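You operate a simulated robot arm through the tools that you are given. There is no shell and no other tool.

You run a simulated robot arm. Do the job below in one go: nothing can be reset, and whatever is moved stays where it is left.

JOB
Power the strip that the tech note names: mute it, phantom on, gain to four green lamps, unmute.
Fine: other strips stay as they are.

Only the result counts: the job must be done as asked and must still hold three seconds after the hand-in. Knocking over, shifting, dropping, spilling or breaking anything else fails it.

ROBOT AND FRAMES
A 7-joint arm with a three-finger gripper, fixed in place. Base frame: the origin is on the floor under the middle of its stand, x ahead of it, y to its left, z up; the work surface is at about z = 740. Units: mm, degrees, N and s.
It reaches about 1342 mm from its shoulder. Its first joint turns from -166.0 to 166.0 degrees. Payload 2.69 kg.
The tool frame sits at the grasp point between the pads (the TCP): z along the fingers, y along the line on which they close. The tips reach 30 mm beyond it. The gripper opens to 128 mm; its body begins 117 mm behind the TCP.
Orientation is that of the tool frame in the base frame, as a unit quaternion [x, y, z, w]. With the fingers straight down and closing along the base's y, the tool's x points along the base's -x, its y along +y and its z along -z.

CONTROLS
- The arm moves only by the tool step_arm. Its argument "increments" is a list of rows, each a list of 7 numbers: the shift along the tool's x, y, z in units of 250 mm (1.0 is 250 mm), then the turn, a rotation vector about the tool's x, y, z in units of 90 degrees (1.0 is 90 degrees), then the gripper command, from -1 (fully open) to 1 (shut), values between in proportion. In form: [[x, y, z, rx, ry, rz, jaw], ...]. A call has 1 to 20 rows; each row is the pose to reach, as a shift and turn from the pose commanded when the call began, along the tool's axes at that moment. A call with a number of a shift or a turn outside -1 to 1 is refused whole. A row lasts 0.2 s, in which the tool goes at most 50 mm and 8.6 degrees; a call with a longer step from one row to the next is refused whole, and so is a gripper value outside its range. A pose out of reach is approached as far as the arm can. The call stops where the force on the tool passes 40 N (or 10 N more than at its start, if that is more) or the arm is blocked; 0.2 s more then pass. The fingers move at their own pace (about 127 mm/s each) and stop on an object; they squeeze with about 28 N. The grip force told is the motor's: it shows also when the fingers shut on nothing. Time passes only in rows, and 0.2 s behind the last, so rows that repeat a pose let the fingers close. It gives the time, the measured TCP pose, the force on the tool (base axes), the opening and the grip force at its end, in the units of the frame above (readings bear some noise), with the torque about the TCP (base axes, N m) and any sound that the robot's microphone picked up.
- Cameras (640 x 400 px; columns grow to the right, rows downward): "scene" is fixed at [51.7, -500.6, 1561.2]; the picture's right is [0.87, -0.50, 0.00], its down [-0.29, -0.50, -0.82] and it looks along [0.41, 0.71, -0.58] (base axes); focal length 315 px, centre (320, 200). "wrist" rides on the gripper at [58, 54, -131] in the tool frame; the picture's right is [-0.68, 0.74, 0.00], its down [-0.62, -0.57, -0.55] and it looks along [-0.40, -0.37, 0.84] (tool axes); focal length 234 px, centre (320, 200). There is no depth. A picture from a camera that has moved, and an enlarged one, comes with that camera's place and axes in the base frame and with its lens.
- snapshot(camera): a new picture of that camera. It takes no simulated time.
- raise_lower(by): moves the trunk up (or, below 0, down) by that many mm; the arm rides with it, the base frame stays. It gives what a move gives, with no picture.
- zoom(camera, box): a new picture of the part [left, top, right, bottom] of that camera's present view, enlarged. It takes no simulated time.
- close_job(): hands the job in; it is judged then, once.

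Places have to be worked out from the pictures, the camera data and where the tool is seen. Open the gripper and draw the arm clear of the work before you hand the job in, unless the task says otherwise.

The tools are called after "Request:" as a command line: name --pt "numbers of a row" for each row, then --argument value for the rest, lists and objects as JSON in quotes. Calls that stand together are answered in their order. step_arm: Moves the arm, as the interface text tells. Its arguments: {"type":"object","properties":{"increments":{"type":"array"}},"required":["increments"]} The other tools are called the same way: raise_lower (by) moves the trunk up or down; snapshot (camera) takes a picture; zoom (camera, box) takes an enlarged picture of a part of a camera's view; close_job () hands the job in.

At the start:

```text
clock: 0.0
eef_pos: [537.8, 444.2, 1126.0]
tool_rot: [0.002, 1.0, -0.001, 0.0]
wrist_force: [0.9, -0.6, 0.0]
moment: [0.0, 0.0, 0.01]
grip_width: 127.8
gripper_force: 0.1
trunk travel left (down, up): [-150.0, 200.0]
```

scene: 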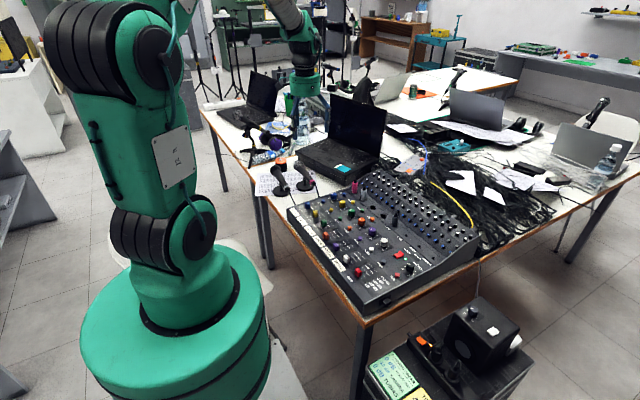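
wrist: 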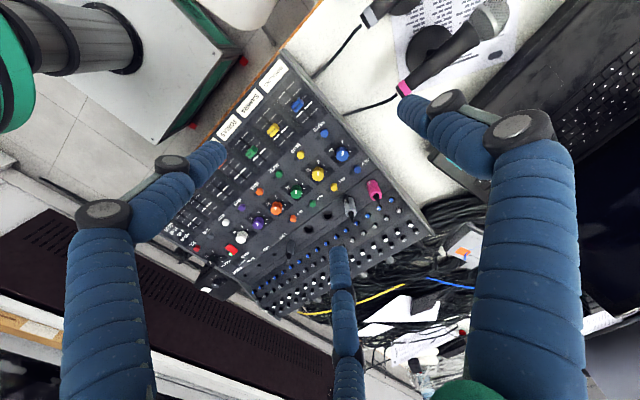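

I start by looking closely at the mixer and the notes in both cameras.

Request:
zoom --camera "scene" --box '[280, 170, 480, 310]'

Request:
zoom --camera "scene" --box '[350, 290, 540, 400]'

Request:
zoom --camera "wrist" --box '[160, 50, 440, 320]'

Request:
zoom --camera "scene" --box '[240, 120, 350, 210]'

```text
2.86 times, centred on (380, 240) of scene
camera zoom: at [51.7, -500.6, 1561.2], right [0.87, -0.5, 0.0], down [-0.29, -0.5, -0.82], along [0.41, 0.71, -0.58], focal length 899 px, centre (149, 86)
```

zoom: 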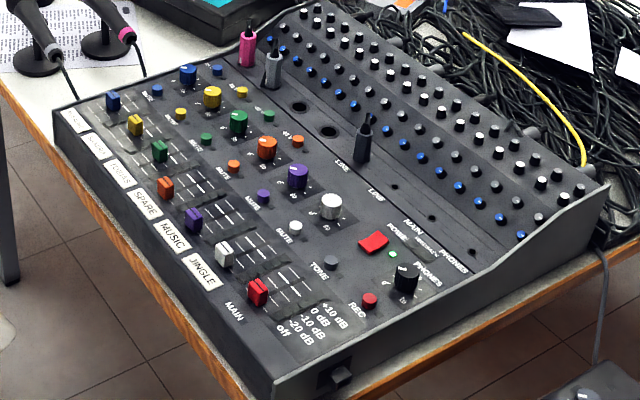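

```text
3.37 times, centred on (445, 345) of scene
camera zoom: at [51.7, -500.6, 1561.2], right [0.87, -0.5, 0.0], down [-0.29, -0.5, -0.82], along [0.41, 0.71, -0.58], focal length 1060 px, centre (-101, -288)
```

zoom: 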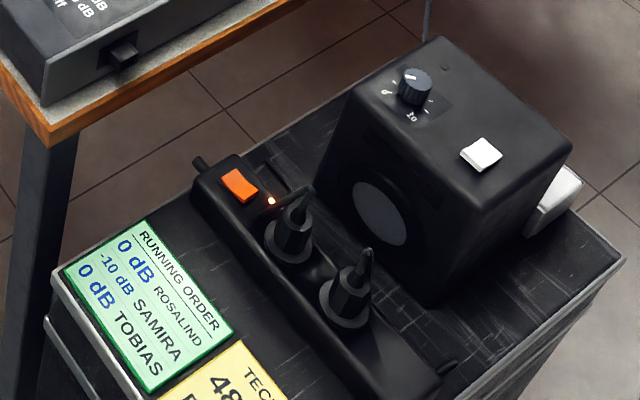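

```text
1.48 times, centred on (300, 185) of wrist
camera zoom: at [479.2, 498.5, 1256.0], right [0.68, 0.74, 0.0], down [0.62, -0.57, 0.55], along [0.4, -0.37, -0.84], focal length 347 px, centre (350, 222)
```

zoom: 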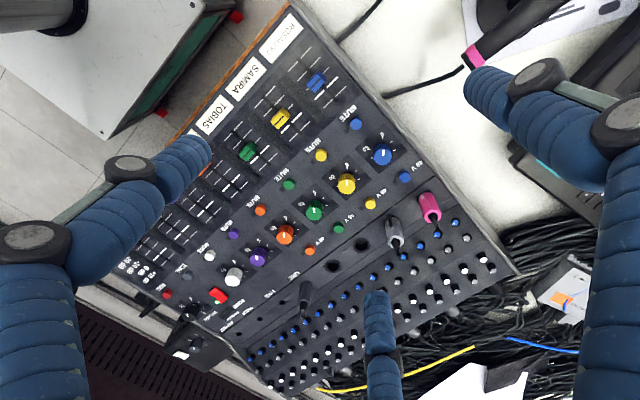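

```text
4.44 times, centred on (295, 165) of scene
camera zoom: at [51.7, -500.6, 1561.2], right [0.87, -0.5, 0.0], down [-0.29, -0.5, -0.82], along [0.41, 0.71, -0.58], focal length 1398 px, centre (431, 356)
```

zoom: 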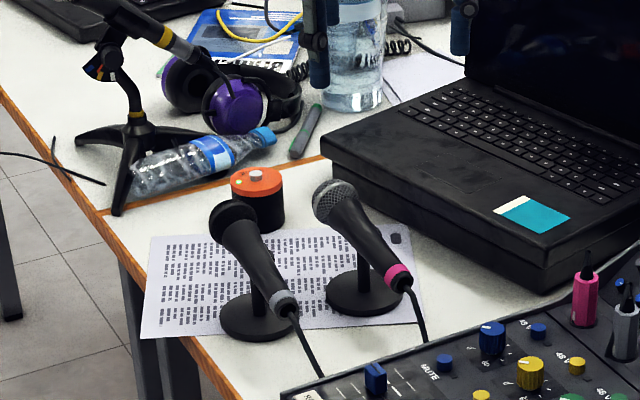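

The yellow tech note is partly cut off by the scene view's edge. I enlarge it for what can be read and plan to bring the wrist camera over it.

Request:
zoom --camera "scene" --box '[360, 345, 460, 400]'

Request:
zoom --camera "scene" --box '[300, 180, 380, 240]'

Request:
zoom --camera "scene" --box '[350, 220, 450, 300]'

Request:
zoom --camera "scene" --box '[285, 205, 365, 265]'

```text
6.40 times, centred on (410, 372) of scene
camera zoom: at [51.7, -500.6, 1561.2], right [0.87, -0.5, 0.0], down [-0.29, -0.5, -0.82], along [0.41, 0.71, -0.58], focal length 2014 px, centre (-256, -904)
```

zoom: 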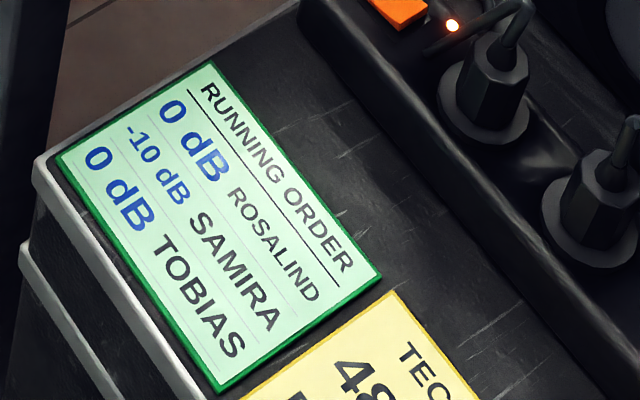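

```text
6.67 times, centred on (340, 210) of scene
camera zoom: at [51.7, -500.6, 1561.2], right [0.87, -0.5, 0.0], down [-0.29, -0.5, -0.82], along [0.41, 0.71, -0.58], focal length 2098 px, centre (187, 133)
```

zoom: 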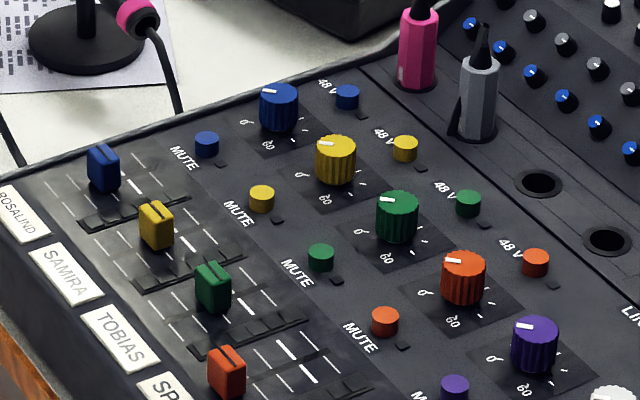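

```text
5.00 times, centred on (400, 260) of scene
camera zoom: at [51.7, -500.6, 1561.2], right [0.87, -0.5, 0.0], down [-0.29, -0.5, -0.82], along [0.41, 0.71, -0.58], focal length 1573 px, centre (-80, -100)
```

zoom: 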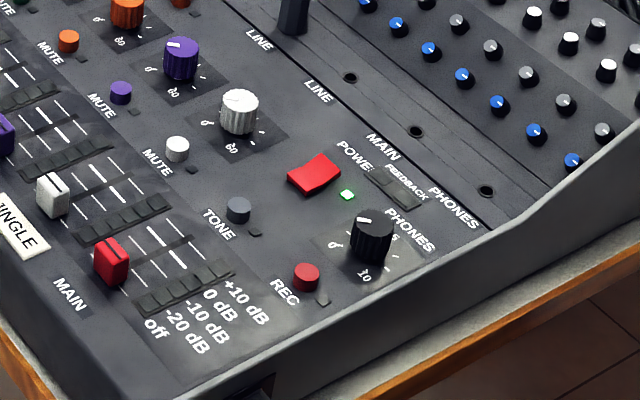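

```text
6.67 times, centred on (325, 235) of scene
camera zoom: at [51.7, -500.6, 1561.2], right [0.87, -0.5, 0.0], down [-0.29, -0.5, -0.82], along [0.41, 0.71, -0.58], focal length 2098 px, centre (287, -33)
```

zoom: 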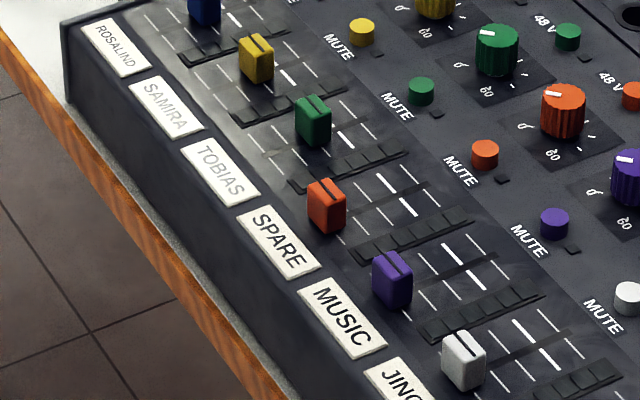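

The mixer's knob tops are at about z≈825, and the tech note lies on the case at around (556, -280). I move the arm high over the mixer toward the -y side so that the wrist camera can read the note.

Request:
step_arm --pt "0.04 -0.16 0.02 0 0 0 -1" --pt "0.08 -0.32 0.0 0 0 0 -1" --pt "0.12 -0.48 0.0 0 0 0 -1" --pt "0.16 -0.64 0.0 0 0 0 -1" --pt "0.2 -0.8 0.0 0 0 0 -1" --pt "0.24 -0.96 0.0 0 0 0 -1"

```text
clock: 1.4
eef_pos: [477.6, 205.7, 1125.8]
tool_rot: [-0.001, 1.0, 0.0, 0.0]
wrist_force: [0.7, 0.6, 0.1]
moment: [0.01, 0.01, 0.02]
grip_width: 127.7
gripper_force: 0.0
trunk travel left (down, up): [-150.0, 200.0]
```

The arm tracks well. I continue in the same direction.

Request:
step_arm --pt "0.06 -0.16 0.0 0 0 0 -1" --pt "0.12 -0.32 0.0 0 0 0 -1" --pt "0.18 -0.48 0.0 0 0 0 -1" --pt "0.24 -0.64 0.0 0 0 0 -1" --pt "0.3 -0.8 0.0 0 0 0 -1" --pt "0.36 -0.96 0.0 0 0 0 -1"

Request:
snapshot --camera "wrist"

Request:
snapshot --camera "scene"

```text
clock: 2.8
eef_pos: [385.3, -34.1, 1125.7]
tool_rot: [0.0, 1.0, 0.0, 0.0]
wrist_force: [-0.7, -0.2, 1.0]
moment: [-0.01, -0.01, 0.01]
grip_width: 128.1
gripper_force: 0.0
trunk travel left (down, up): [-150.0, 200.0]
```

```text
taken
camera wrist: at [327.3, 18.3, 1256.6], right [0.68, 0.74, 0.0], down [0.62, -0.57, 0.55], along [0.4, -0.37, -0.84], focal length 234 px, centre (320, 200)
```

wrist: 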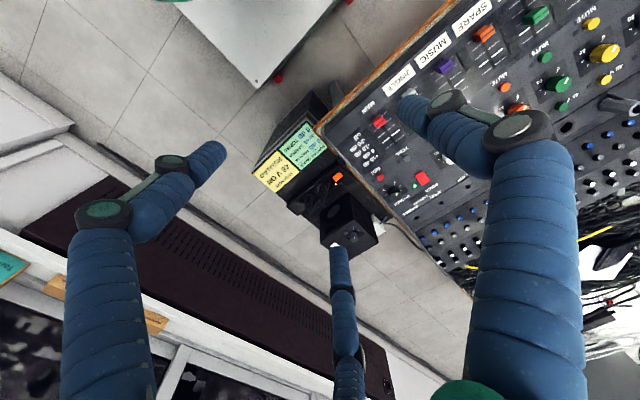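

```text
taken
```

scene: 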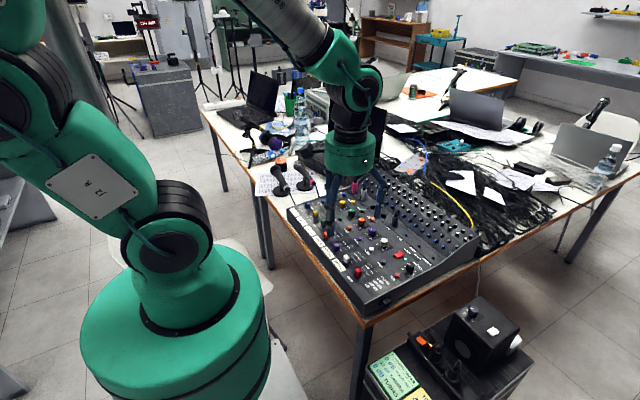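

The notes are visible in the wrist view at about (285,165). I enlarge them.

Request:
zoom --camera "wrist" --box '[245, 110, 345, 200]'

Request:
zoom --camera "wrist" --box '[245, 145, 310, 200]'

```text
4.44 times, centred on (295, 155) of wrist
camera zoom: at [327.3, 18.3, 1256.6], right [0.68, 0.74, 0.0], down [0.62, -0.57, 0.55], along [0.4, -0.37, -0.84], focal length 1041 px, centre (431, 400)
```

zoom: 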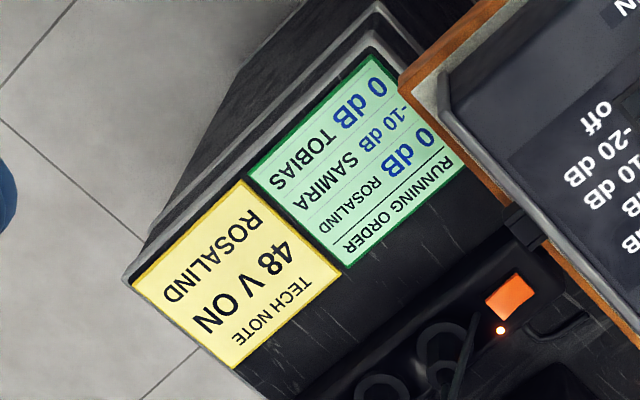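

```text
7.27 times, centred on (278, 172) of wrist
camera zoom: at [327.3, 18.3, 1256.6], right [0.68, 0.74, 0.0], down [0.62, -0.57, 0.55], along [0.4, -0.37, -0.84], focal length 1703 px, centre (629, 400)
```

zoom: 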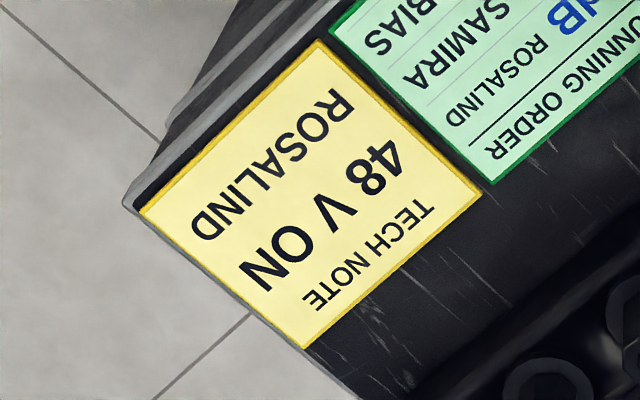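

The tech note reads "48 V ON – ROSALIND", so the target is the blue strip at y≈410 (mute ≈(588,411), gain ≈(638,410), 48 V ≈(689,410)). I return above it for a closer look.

Request:
step_arm --pt "-0.05 0.16 0.0 0 0 0 -1" --pt "-0.1 0.32 0.0 0 0 0 -1" --pt "-0.15 0.48 0.0 0 0 0 -1" --pt "-0.2 0.64 0.0 0 0 0 -1" --pt "-0.25 0.8 0.0 0 0 0 -1" --pt "-0.3 0.96 0.0 0 0 0 -1"

Request:
step_arm --pt "-0.05 0.16 0.05 0 0 0 -1" --pt "-0.1 0.32 0.1 0 0 0 -1" --pt "-0.15 0.48 0.15 0 0 0 -1" --pt "-0.2 0.64 0.2 0 0 0 -1" --pt "-0.25 0.8 0.25 0 0 0 -1" --pt "-0.28 0.96 0.3 0 0 0 -1" --pt "-0.28 1.0 0.4 0 0 0 -1"

Request:
snapshot --camera "wrist"

Request:
snapshot --camera "scene"

```text
clock: 4.2
eef_pos: [461.3, 203.8, 1125.6]
tool_rot: [0.001, 1.0, 0.0, 0.0]
wrist_force: [0.9, 0.2, 0.5]
moment: [0.03, -0.04, 0.0]
grip_width: 128.0
gripper_force: 0.1
trunk travel left (down, up): [-150.0, 200.0]
```

```text
clock: 5.8
eef_pos: [532.1, 454.8, 1025.2]
tool_rot: [0.0, 1.0, 0.0, 0.0]
wrist_force: [-0.3, -0.1, 0.8]
moment: [-0.07, -0.02, 0.0]
grip_width: 127.7
gripper_force: 0.0
trunk travel left (down, up): [-150.0, 200.0]
```

```text
taken
camera wrist: at [473.6, 509.4, 1155.6], right [0.68, 0.74, 0.0], down [0.61, -0.57, 0.55], along [0.4, -0.37, -0.84], focal length 234 px, centre (320, 200)
```

wrist: 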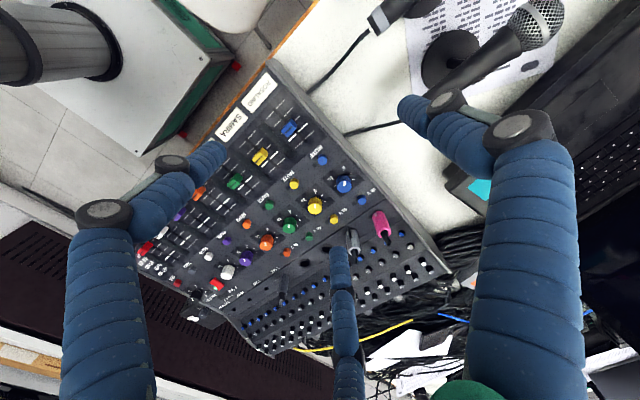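

```text
taken
```

scene: 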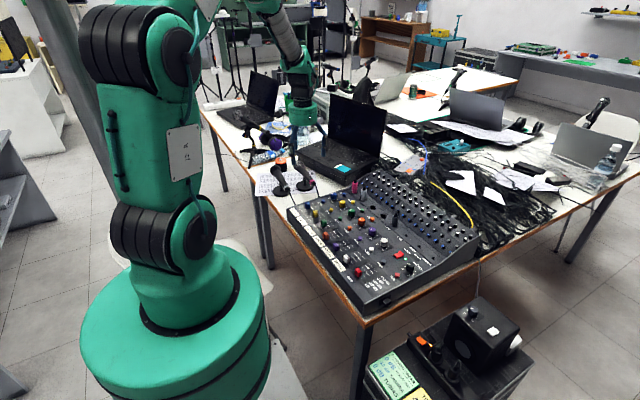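

I zoom on the Rosalind strip from here to check labels, LEDs and the meter.

Request:
zoom --camera "wrist" --box '[230, 60, 410, 250]'

Request:
zoom --camera "wrist" --box '[290, 140, 400, 240]'

Request:
zoom --camera "wrist" --box '[240, 70, 340, 170]'

```text
2.11 times, centred on (320, 155) of wrist
camera zoom: at [473.6, 509.4, 1155.6], right [0.68, 0.74, 0.0], down [0.61, -0.57, 0.55], along [0.4, -0.37, -0.84], focal length 493 px, centre (320, 295)
```

zoom: 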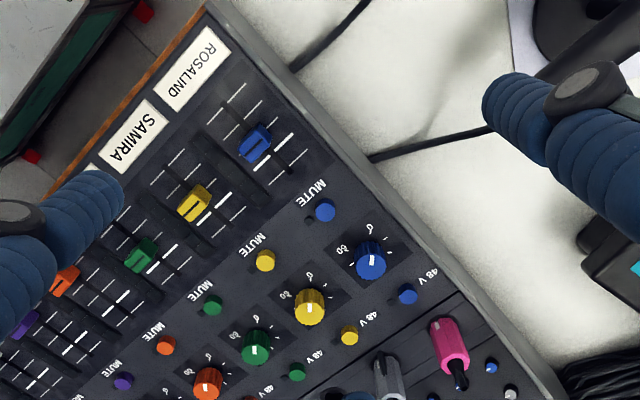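

```text
4.00 times, centred on (345, 190) of wrist
camera zoom: at [473.6, 509.4, 1155.6], right [0.68, 0.74, 0.0], down [0.61, -0.57, 0.55], along [0.4, -0.37, -0.84], focal length 937 px, centre (220, 240)
```

zoom: 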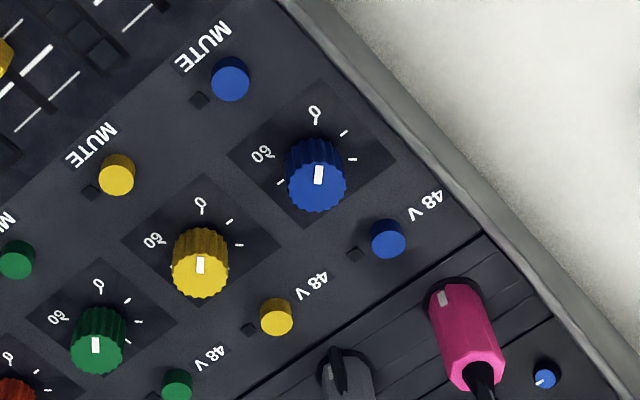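

```text
4.00 times, centred on (290, 120) of wrist
camera zoom: at [473.6, 509.4, 1155.6], right [0.68, 0.74, 0.0], down [0.61, -0.57, 0.55], along [0.4, -0.37, -0.84], focal length 937 px, centre (440, 520)
```

zoom: 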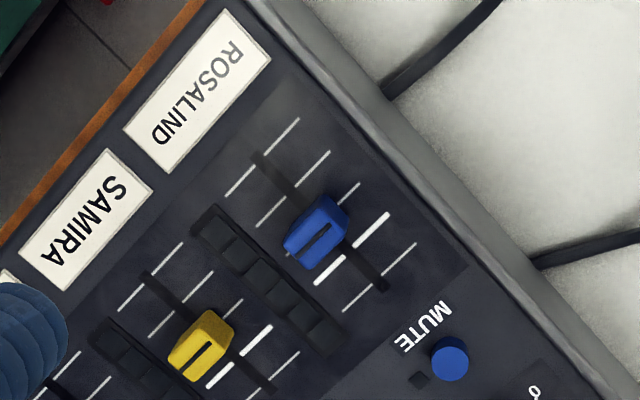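

Strip layout is clear: Rosalind blue fader, mute, gain (pointer at 0, scale runs clockwise), 48 V. I close the hand in free air to see the shape and position of the closed fingertips for pressing.

Request:
step_arm --pt "0 0 0 0 0 0 1" --pt "0 0 0 0 0 0 1" --pt "0 0 0 0 0 0 1" --pt "0 0 0 0 0 0 1" --pt "0 0 0 0 0 0 1"

Request:
snapshot --camera "wrist"

Request:
zoom --camera "scene" --box '[260, 50, 380, 150]'

```text
clock: 7.0
eef_pos: [531.3, 455.1, 1025.8]
tool_rot: [0.001, 1.0, 0.001, 0.0]
wrist_force: [0.5, -0.2, 0.0]
moment: [0.01, 0.0, 0.01]
grip_width: 2.4
gripper_force: 28.4
trunk travel left (down, up): [-150.0, 200.0]
```

```text
taken
camera wrist: at [473.6, 508.7, 1155.5], right [0.68, 0.74, 0.0], down [0.62, -0.57, 0.55], along [0.4, -0.37, -0.84], focal length 234 px, centre (320, 200)
```

wrist: 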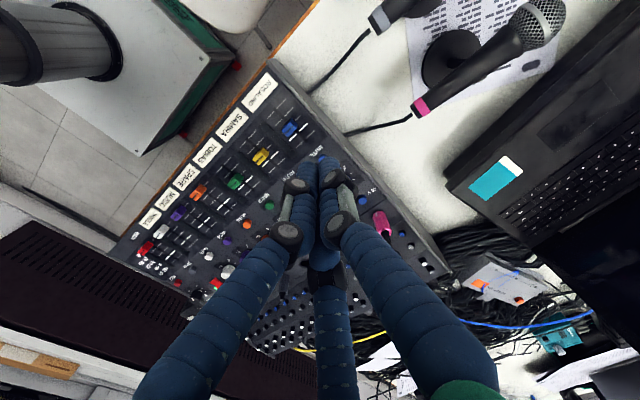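

```text
4.00 times, centred on (320, 100) of scene
camera zoom: at [51.7, -500.6, 1561.2], right [0.87, -0.5, 0.0], down [-0.29, -0.5, -0.82], along [0.41, 0.71, -0.58], focal length 1259 px, centre (320, 600)
```

zoom: 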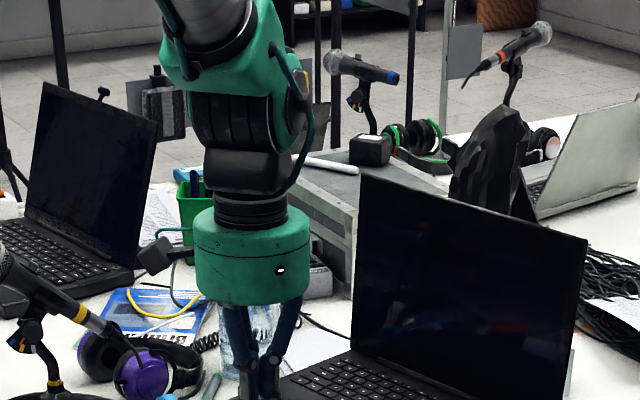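

The fingers close to a slim bundle. I zoom in on the tips in both views.

Request:
zoom --camera "wrist" --box '[260, 130, 400, 270]'

Request:
zoom --camera "scene" --box '[290, 110, 350, 170]'

```text
2.86 times, centred on (330, 200) of wrist
camera zoom: at [473.6, 508.7, 1155.5], right [0.68, 0.74, 0.0], down [0.62, -0.57, 0.55], along [0.4, -0.37, -0.84], focal length 669 px, centre (291, 200)
```

zoom: 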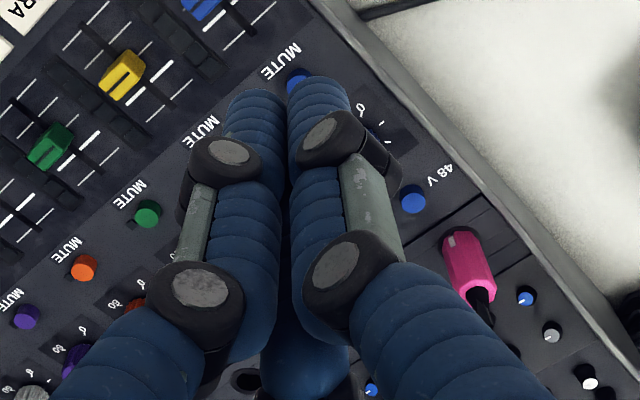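

```text
6.67 times, centred on (320, 140) of scene
camera zoom: at [51.7, -500.6, 1561.2], right [0.87, -0.5, 0.0], down [-0.29, -0.5, -0.82], along [0.41, 0.71, -0.58], focal length 2098 px, centre (320, 600)
```

zoom: 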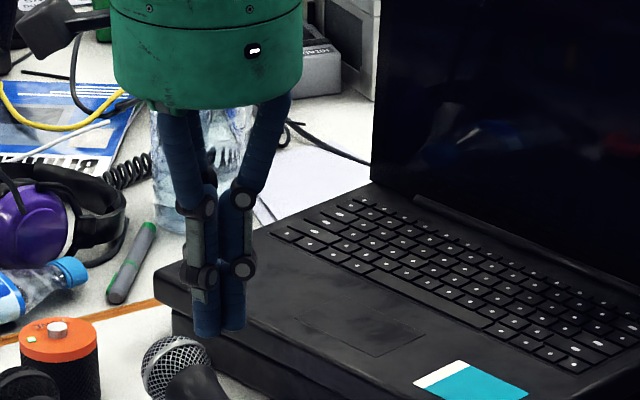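

The closed bundle is about 30 mm across, well within the 50 mm spacing. I take a high zoom of the scene view to refine the button positions and heights.

Request:
zoom --camera "scene" --box '[312, 182, 362, 214]'

Request:
zoom --camera "scene" --box '[296, 186, 346, 218]'

```text
12.50 times, centred on (337, 198) of scene
camera zoom: at [51.7, -500.6, 1561.2], right [0.87, -0.5, 0.0], down [-0.29, -0.5, -0.82], along [0.41, 0.71, -0.58], focal length 3933 px, centre (108, 225)
```

zoom: 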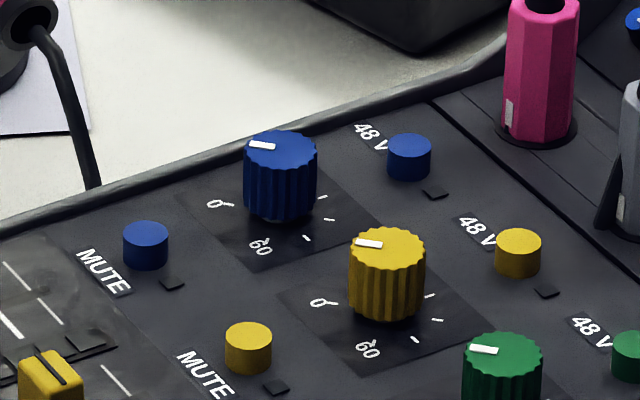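

```text
12.50 times, centred on (321, 202) of scene
camera zoom: at [51.7, -500.6, 1561.2], right [0.87, -0.5, 0.0], down [-0.29, -0.5, -0.82], along [0.41, 0.71, -0.58], focal length 3933 px, centre (308, 175)
```

zoom: 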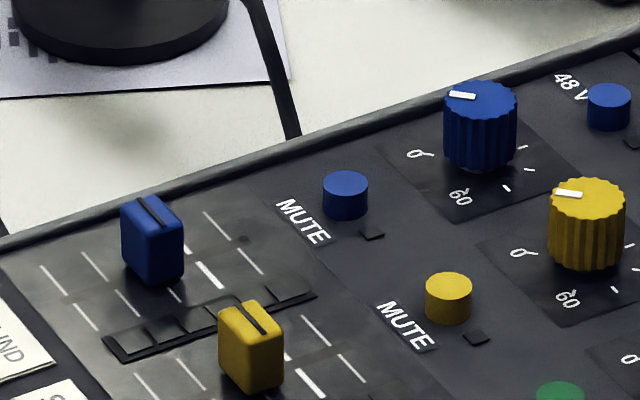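

Buttons stand about 11 mm and knobs about 21 mm above the panel. I move the closed tips to hover about 40 mm above the mute button, then verify alignment in both views.

Request:
step_arm --pt "-0.11 -0.086 0.05 0 0 0 1" --pt "-0.22 -0.172 0.1 0 0 0 1" --pt "-0.22 -0.172 0.25 0 0 0 1" --pt "-0.22 -0.172 0.4 0 0 0 1" --pt "-0.22 -0.172 0.5 0 0 0 1" --pt "-0.22 -0.172 0.584 0 0 0 1" --pt "-0.22 -0.172 0.584 0 0 0 1"

Request:
zoom --camera "scene" --box '[296, 176, 346, 208]'

Request:
zoom --camera "wrist" --box '[260, 100, 400, 220]'

```text
clock: 8.6
eef_pos: [588.3, 411.6, 879.7]
tool_rot: [0.0, 1.0, 0.0, -0.001]
wrist_force: [0.4, 0.3, 0.6]
moment: [-0.01, 0.03, -0.03]
grip_width: 2.2
gripper_force: 27.7
trunk travel left (down, up): [-150.0, 200.0]
```

```text
12.50 times, centred on (321, 192) of scene
camera zoom: at [51.7, -500.6, 1561.2], right [0.87, -0.5, 0.0], down [-0.29, -0.5, -0.82], along [0.41, 0.71, -0.58], focal length 3933 px, centre (308, 300)
```

zoom: 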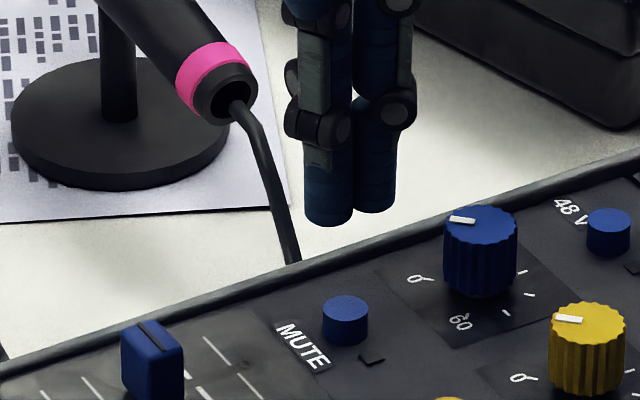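

```text
3.33 times, centred on (330, 160) of wrist
camera zoom: at [529.7, 465.2, 1009.8], right [0.68, 0.74, 0.0], down [0.62, -0.57, 0.55], along [0.4, -0.37, -0.84], focal length 781 px, centre (287, 333)
```

zoom: 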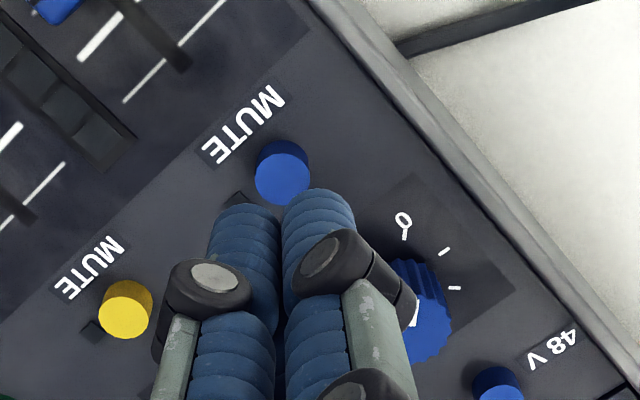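

Tips and button line up within about 1–2 mm (button top ≈ (588,410,808)). I descend slowly and press the mute in small steps, watching force and sound.

Request:
step_arm --pt "0 -0.004 0.07 0 0 0 1" --pt "0 -0.004 0.13 0 0 0 1" --pt "0 -0.004 0.14 0 0 0 1" --pt "0 -0.004 0.146 0 0 0 1" --pt "0 -0.004 0.152 0 0 0 1" --pt "0 -0.004 0.158 0 0 0 1" --pt "0 -0.004 0.164 0 0 0 1" --pt "0 -0.004 0.17 0 0 0 1"

Request:
zoom --camera "scene" --box '[296, 186, 346, 218]'

```text
clock: 10.4
eef_pos: [587.8, 410.2, 838.2]
tool_rot: [0.001, 1.0, 0.0, 0.0]
wrist_force: [0.5, -0.1, 0.1]
moment: [0.0, -0.03, -0.02]
grip_width: 2.1
gripper_force: 28.0
trunk travel left (down, up): [-150.0, 200.0]
```

```text
12.50 times, centred on (321, 202) of scene
camera zoom: at [51.7, -500.6, 1561.2], right [0.87, -0.5, 0.0], down [-0.29, -0.5, -0.82], along [0.41, 0.71, -0.58], focal length 3933 px, centre (308, 175)
```

zoom: 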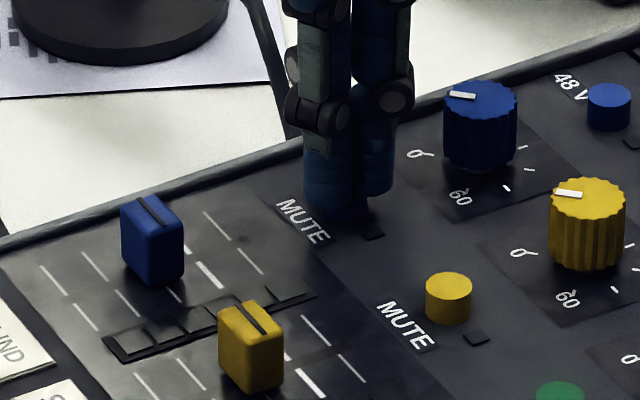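

No contact yet at tip z≈808; the tips sit just over the button. I continue in 1 mm steps.

Request:
step_arm --pt "0 0 0.004 0 0 0 1" --pt "0 0 0.008 0 0 0 1" --pt "0 0 0.012 0 0 0 1" --pt "0 0 0.016 0 0 0 1"

Request:
zoom --camera "scene" --box '[296, 186, 346, 218]'

```text
clock: 11.4
eef_pos: [587.0, 410.7, 832.5]
tool_rot: [0.001, 1.0, 0.0, 0.0]
wrist_force: [0.2, 0.1, 0.3]
moment: [0.04, -0.01, 0.0]
grip_width: 6.0
gripper_force: 31.7
trunk travel left (down, up): [-150.0, 200.0]
heard: click
```

```text
12.50 times, centred on (321, 202) of scene
camera zoom: at [51.7, -500.6, 1561.2], right [0.87, -0.5, 0.0], down [-0.29, -0.5, -0.82], along [0.41, 0.71, -0.58], focal length 3933 px, centre (308, 175)
```

zoom: 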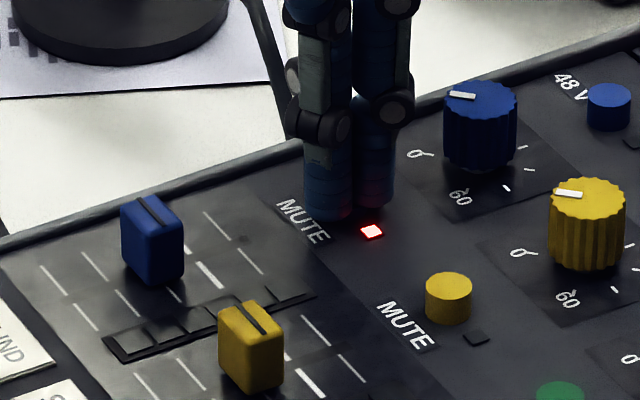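

A click was heard and the Rosalind MUTE lamp is lit red. I retract straight up.

Request:
step_arm --pt "0 0 -0.02 0 0 0 1" --pt "0 0 -0.06 0 0 0 1" --pt "0 0 -0.16 0 0 0 1" --pt "0 0 -0.24 0 0 0 1"

Request:
zoom --camera "scene" --box '[290, 176, 370, 226]'

```text
clock: 12.4
eef_pos: [586.2, 411.6, 893.5]
tool_rot: [0.001, 1.0, 0.0, -0.001]
wrist_force: [-1.2, -1.1, 0.2]
moment: [0.03, -0.04, 0.0]
grip_width: 2.0
gripper_force: 31.8
trunk travel left (down, up): [-150.0, 200.0]
```

```text
8.00 times, centred on (330, 201) of scene
camera zoom: at [51.7, -500.6, 1561.2], right [0.87, -0.5, 0.0], down [-0.29, -0.5, -0.82], along [0.41, 0.71, -0.58], focal length 2517 px, centre (240, 192)
```

zoom: 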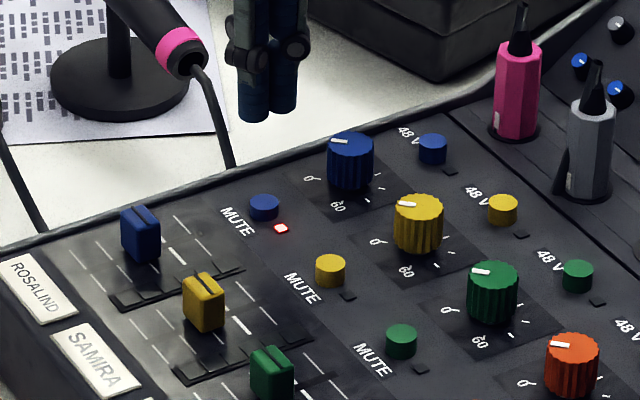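

Mute stays lit. Next I hover over the Rosalind 48 V button, which both views put about 104 mm behind the mute, at ≈(691.5, 409.5).

Request:
step_arm --pt "-0.14 -0.003 0 0 0 0 1" --pt "-0.28 -0.006 0 0 0 0 1" --pt "-0.418 -0.006 0 0 0 0 1" --pt "-0.418 -0.006 0.04 0 0 0 1" --pt "-0.418 -0.006 0.04 0 0 0 1"

Request:
zoom --camera "scene" --box '[320, 168, 370, 200]'

Request:
zoom --camera "wrist" --box '[260, 100, 400, 220]'

```text
clock: 13.6
eef_pos: [692.2, 410.0, 883.9]
tool_rot: [0.0, 1.0, 0.0, 0.0]
wrist_force: [-0.1, -0.4, -0.9]
moment: [0.03, 0.01, 0.0]
grip_width: 2.2
gripper_force: 31.6
trunk travel left (down, up): [-150.0, 200.0]
```

```text
12.50 times, centred on (345, 184) of scene
camera zoom: at [51.7, -500.6, 1561.2], right [0.87, -0.5, 0.0], down [-0.29, -0.5, -0.82], along [0.41, 0.71, -0.58], focal length 3933 px, centre (8, 400)
```

zoom: 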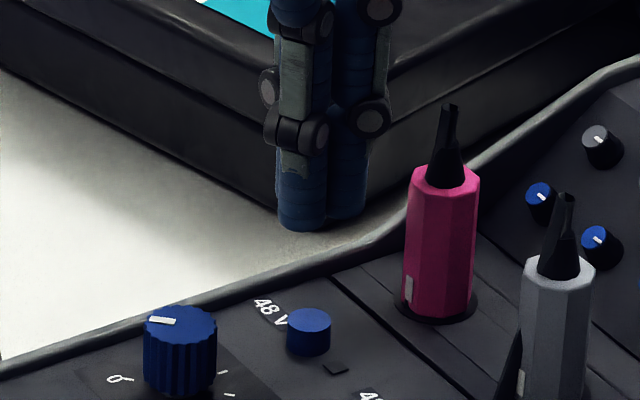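

```text
3.33 times, centred on (330, 160) of wrist
camera zoom: at [633.4, 463.6, 1013.5], right [0.68, 0.74, 0.0], down [0.62, -0.57, 0.55], along [0.4, -0.37, -0.84], focal length 781 px, centre (287, 333)
```

zoom: 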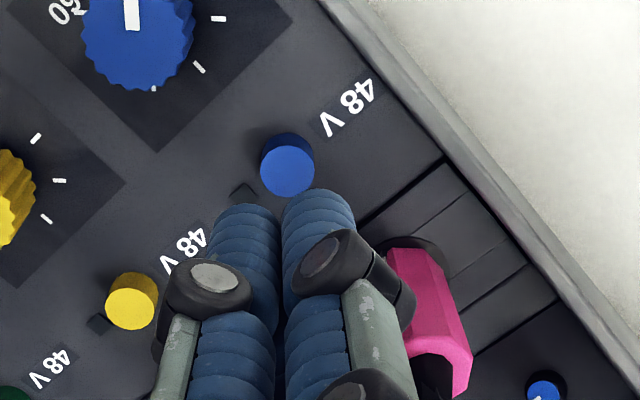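

Accounting for the perspective lean, the tips are within about 1 mm of the 48 V button. I descend and press in small steps.

Request:
step_arm --pt "0.004 -0.001 0.1 0 0 0 1" --pt "0.004 -0.001 0.165 0 0 0 1" --pt "0.004 -0.001 0.178 0 0 0 1" --pt "0.004 -0.001 0.184 0 0 0 1" --pt "0.004 -0.001 0.19 0 0 0 1" --pt "0.004 -0.001 0.194 0 0 0 1" --pt "0.004 -0.001 0.198 0 0 0 1" --pt "0.004 -0.001 0.202 0 0 0 1"

Request:
zoom --camera "scene" --box '[310, 170, 370, 210]'

```text
clock: 15.4
eef_pos: [691.3, 409.2, 832.9]
tool_rot: [0.001, 1.0, 0.0, 0.0]
wrist_force: [0.5, 0.6, 1.6]
moment: [0.06, -0.02, -0.01]
grip_width: 6.0
gripper_force: 31.2
trunk travel left (down, up): [-150.0, 200.0]
heard: click
```

```text
10.00 times, centred on (340, 190) of scene
camera zoom: at [51.7, -500.6, 1561.2], right [0.87, -0.5, 0.0], down [-0.29, -0.5, -0.82], along [0.41, 0.71, -0.58], focal length 3146 px, centre (120, 300)
```

zoom: 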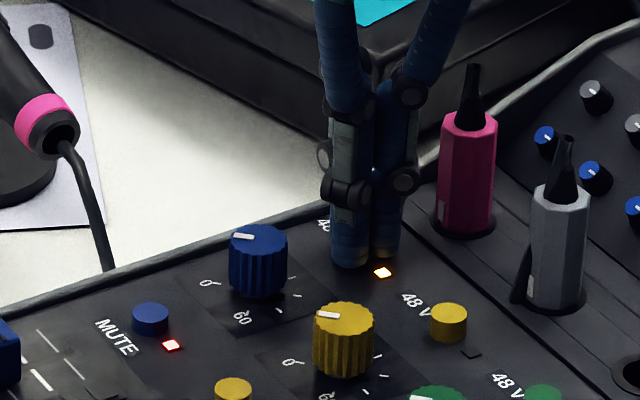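

The 48 V button clicked and its lamp is lit. I retract straight up and look at the state and at the meter.

Request:
step_arm --pt "0 0 -0.02 0 0 0 1" --pt "0 0 -0.06 0 0 0 1" --pt "0 0 -0.16 0 0 0 1" --pt "0 0 -0.28 0 0 0 1"

Request:
zoom --camera "scene" --box '[290, 176, 370, 226]'

Request:
snapshot --camera "wrist"

```text
clock: 16.4
eef_pos: [690.9, 407.8, 901.9]
tool_rot: [0.001, 1.0, 0.0, 0.0]
wrist_force: [0.4, 0.6, 0.3]
moment: [0.01, 0.01, 0.01]
grip_width: 2.2
gripper_force: 30.9
trunk travel left (down, up): [-150.0, 200.0]
```

```text
8.00 times, centred on (330, 201) of scene
camera zoom: at [51.7, -500.6, 1561.2], right [0.87, -0.5, 0.0], down [-0.29, -0.5, -0.82], along [0.41, 0.71, -0.58], focal length 2517 px, centre (240, 192)
```

zoom: 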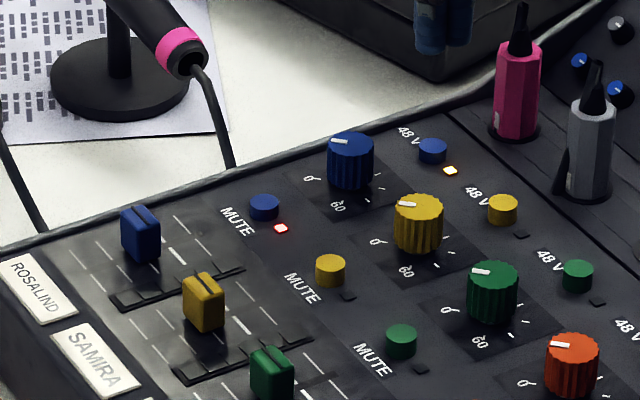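

```text
taken
camera wrist: at [633.1, 462.4, 1032.3], right [0.68, 0.74, 0.0], down [0.62, -0.57, 0.55], along [0.4, -0.37, -0.84], focal length 234 px, centre (320, 200)
```

wrist: 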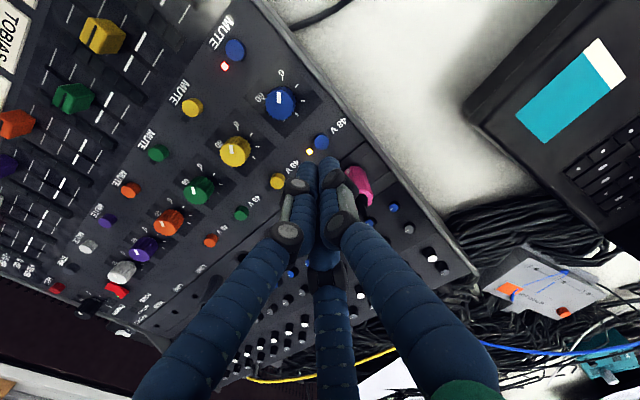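

Both lamps (mute red, 48 V amber) are on. Next I hover over the Rosalind gain knob with the hand partly opened and check the centring.

Request:
step_arm --pt "0.1 0 0 0 0 0 1" --pt "0.205 0 0 0 0 0 1" --pt "0.205 0 0 0 0 0 0.2" --pt "0.205 0 0 0 0 0 0.2" --pt "0.205 0 0 0 0 0 0.2"

Request:
zoom --camera "scene" --box '[305, 160, 365, 200]'

Request:
zoom --camera "wrist" --box '[240, 80, 400, 220]'

```text
clock: 17.6
eef_pos: [641.0, 409.4, 902.7]
tool_rot: [0.001, 1.0, 0.0, 0.0]
wrist_force: [-0.4, 0.1, -0.2]
moment: [-0.04, 0.03, 0.03]
grip_width: 51.4
gripper_force: 0.0
trunk travel left (down, up): [-150.0, 200.0]
```

```text
10.00 times, centred on (335, 180) of scene
camera zoom: at [51.7, -500.6, 1561.2], right [0.87, -0.5, 0.0], down [-0.29, -0.5, -0.82], along [0.41, 0.71, -0.58], focal length 3146 px, centre (170, 400)
```

zoom: 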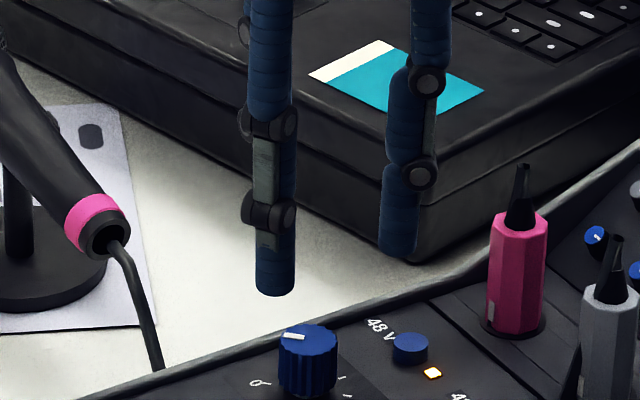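

```text
2.86 times, centred on (320, 150) of wrist
camera zoom: at [582.8, 462.3, 1032.7], right [0.68, 0.74, 0.0], down [0.62, -0.57, 0.55], along [0.4, -0.37, -0.84], focal length 669 px, centre (320, 343)
```

zoom: 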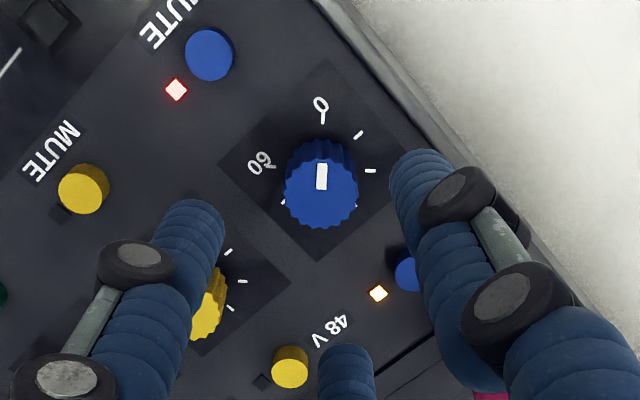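

The knob centre computes to ≈(640.5, 409, 820), right under the TCP. Before gripping, I test in free air how far the wrist can turn clockwise (positive about tool z).

Request:
step_arm --pt "0 0 0 0 0 0.095 0.2" --pt "0 0 0 0 0 0.19 0.2" --pt "0 0 0 0 0 0.285 0.2" --pt "0 0 0 0 0 0.38 0.2" --pt "0 0 0 0 0 0.475 0.2" --pt "0 0 0 0 0 0.57 0.2" --pt "0 0 0 0 0 0.665 0.2" --pt "0 0 0 0 0 0.76 0.2" --pt "0 0 0 0 0 0.855 0.2" --pt "0 0 0 0 0 0.95 0.2"

Request:
step_arm --pt "0 0 0 0 0 0.095 0.2" --pt "0 0 0 0 0 0.19 0.2" --pt "0 0 0 0 0 0.285 0.2" --pt "0 0 0 0 0 0.38 0.2"

```text
clock: 19.8
eef_pos: [639.4, 410.0, 902.3]
tool_rot: [0.68, 0.734, 0.0, 0.0]
wrist_force: [-0.7, -0.4, 0.5]
moment: [0.01, -0.01, 0.02]
grip_width: 51.2
gripper_force: 0.1
trunk travel left (down, up): [-150.0, 200.0]
```

```text
clock: 20.8
eef_pos: [638.9, 409.1, 903.0]
tool_rot: [0.865, 0.501, 0.001, 0.0]
wrist_force: [-0.6, 0.3, 0.2]
moment: [-0.02, -0.01, 0.01]
grip_width: 51.1
gripper_force: 0.1
trunk travel left (down, up): [-150.0, 200.0]
```

+120° works. I turn back and test the other direction, so I can start the grip at −120° and have up to 240° of clockwise travel.

Request:
step_arm --pt "0 0 0 0 0 -0.095 0.2" --pt "0 0 0 0 0 -0.19 0.2" --pt "0 0 0 0 0 -0.285 0.2" --pt "0 0 0 0 0 -0.38 0.2" --pt "0 0 0 0 0 -0.475 0.2" --pt "0 0 0 0 0 -0.57 0.2" --pt "0 0 0 0 0 -0.665 0.2" --pt "0 0 0 0 0 -0.76 0.2" --pt "0 0 0 0 0 -0.855 0.2" --pt "0 0 0 0 0 -0.95 0.2"

Request:
step_arm --pt "0 0 0 0 0 -0.095 0.2" --pt "0 0 0 0 0 -0.19 0.2" --pt "0 0 0 0 0 -0.285 0.2" --pt "0 0 0 0 0 -0.38 0.2" --pt "0 0 0 0 0 -0.475 0.2" --pt "0 0 0 0 0 -0.57 0.2" --pt "0 0 0 0 0 -0.665 0.2" --pt "0 0 0 0 0 -0.76 0.2" --pt "0 0 0 0 0 -0.855 0.2" --pt "0 0 0 0 0 -0.95 0.2"

Request:
step_arm --pt "0 0 0 0 0 -0.095 0.2" --pt "0 0 0 0 0 -0.19 0.2" --pt "0 0 0 0 0 -0.285 0.2" --pt "0 0 0 0 0 -0.38 0.2" --pt "0 0 0 0 0 -0.475 0.2" --pt "0 0 0 0 0 -0.57 0.2" --pt "0 0 0 0 0 -0.665 0.2" --pt "0 0 0 0 0 -0.7667 0.2"

```text
clock: 23.0
eef_pos: [639.3, 408.7, 903.1]
tool_rot: [0.293, 0.956, 0.0, 0.0]
wrist_force: [-0.7, 0.6, -0.2]
moment: [0.01, 0.0, -0.01]
grip_width: 51.2
gripper_force: 0.1
trunk travel left (down, up): [-150.0, 200.0]
```

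```text
clock: 25.2
eef_pos: [639.6, 408.4, 902.5]
tool_rot: [-0.434, 0.901, 0.001, 0.0]
wrist_force: [0.0, -0.4, 0.3]
moment: [0.01, 0.02, -0.03]
grip_width: 51.2
gripper_force: 0.2
trunk travel left (down, up): [-150.0, 200.0]
```

```text
refused: row 8 steps farther than a row can; nothing moved
```

One row was slightly too large. I resend with even steps.

Request:
step_arm --pt "0 0 0 0 0 -0.095 0.2" --pt "0 0 0 0 0 -0.19 0.2" --pt "0 0 0 0 0 -0.285 0.2" --pt "0 0 0 0 0 -0.38 0.2" --pt "0 0 0 0 0 -0.475 0.2" --pt "0 0 0 0 0 -0.57 0.2" --pt "0 0 0 0 0 -0.665 0.2" --pt "0 0 0 0 0 -0.76 0.2"

Request:
zoom --camera "scene" --box '[305, 160, 365, 200]'

Request:
snapshot --camera "wrist"

```text
clock: 27.0
eef_pos: [639.0, 408.1, 902.9]
tool_rot: [0.865, -0.501, 0.001, 0.0]
wrist_force: [-0.4, -0.1, 0.2]
moment: [0.03, 0.0, 0.0]
grip_width: 51.3
gripper_force: 0.0
trunk travel left (down, up): [-150.0, 200.0]
```

```text
10.00 times, centred on (335, 180) of scene
camera zoom: at [51.7, -500.6, 1561.2], right [0.87, -0.5, 0.0], down [-0.29, -0.5, -0.82], along [0.41, 0.71, -0.58], focal length 3146 px, centre (170, 400)
```

zoom: 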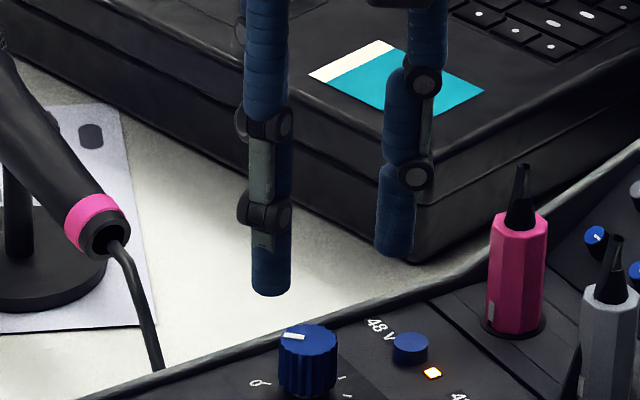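

```text
taken
camera wrist: at [622.2, 331.7, 1032.8], right [-0.98, 0.22, 0.0], down [0.19, 0.82, 0.55], along [0.12, 0.53, -0.84], focal length 234 px, centre (320, 200)
```

wrist: 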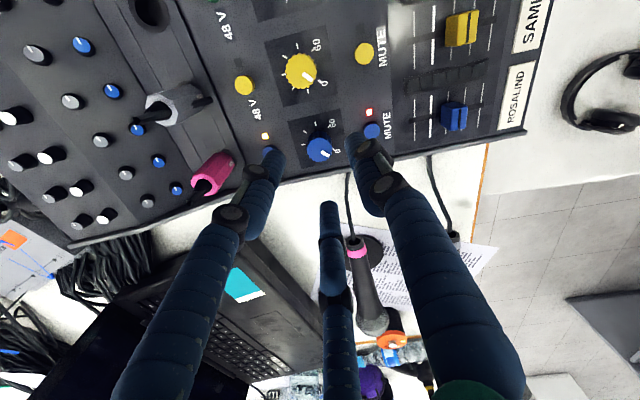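

The hand is at −120° with the knob still between the fingers. I zoom the wrist view from this new side to recheck the knob centre.

Request:
zoom --camera "wrist" --box '[250, 90, 400, 200]'

```text
3.64 times, centred on (325, 145) of wrist
camera zoom: at [622.2, 331.7, 1032.8], right [-0.98, 0.22, 0.0], down [0.19, 0.82, 0.55], along [0.12, 0.53, -0.84], focal length 852 px, centre (302, 400)
```

zoom: 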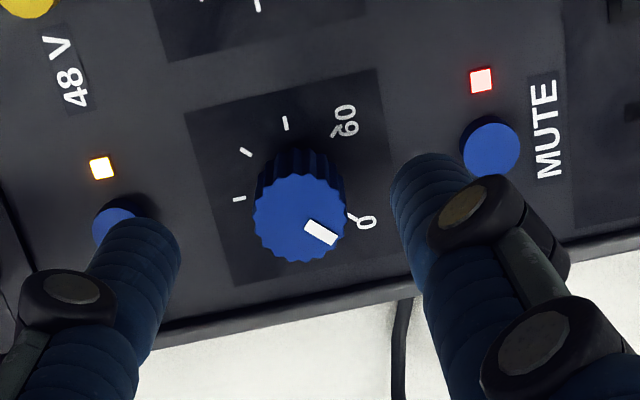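

Averaging both views, the knob centre is about 1 mm toward +y of the TCP. I make that correction and descend around the knob to tip z≈806, watching for contact.

Request:
step_arm --pt "-0.0035 -0.002 0.1 0 0 0 0.2" --pt "-0.0035 -0.002 0.18 0 0 0 0.2" --pt "-0.0035 -0.002 0.22 0 0 0 0.2" --pt "-0.0035 -0.002 0.245 0 0 0 0.2" --pt "-0.0035 -0.002 0.265 0 0 0 0.2" --pt "-0.0035 -0.002 0.265 0 0 0 0.2"

Request:
zoom --camera "scene" --box '[305, 170, 365, 210]'

Request:
zoom --camera "wrist" --box '[240, 90, 400, 210]'

```text
clock: 28.4
eef_pos: [640.5, 409.7, 837.2]
tool_rot: [0.865, -0.503, 0.0, 0.0]
wrist_force: [0.3, 0.3, -0.3]
moment: [0.02, 0.01, -0.02]
grip_width: 51.2
gripper_force: 0.0
trunk travel left (down, up): [-150.0, 200.0]
```

```text
10.00 times, centred on (335, 190) of scene
camera zoom: at [51.7, -500.6, 1561.2], right [0.87, -0.5, 0.0], down [-0.29, -0.5, -0.82], along [0.41, 0.71, -0.58], focal length 3146 px, centre (170, 300)
```

zoom: 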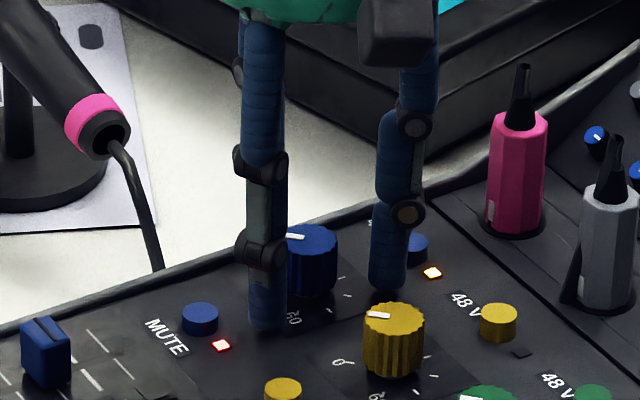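

```text
3.33 times, centred on (320, 150) of wrist
camera zoom: at [622.1, 332.3, 966.6], right [-0.97, 0.22, 0.0], down [0.19, 0.81, 0.55], along [0.12, 0.53, -0.84], focal length 781 px, centre (320, 367)
```

zoom: 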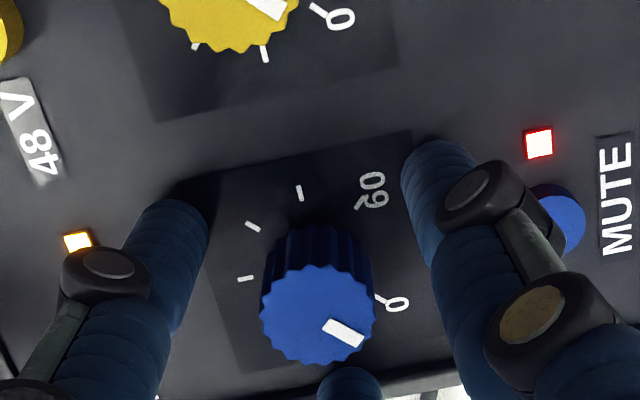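

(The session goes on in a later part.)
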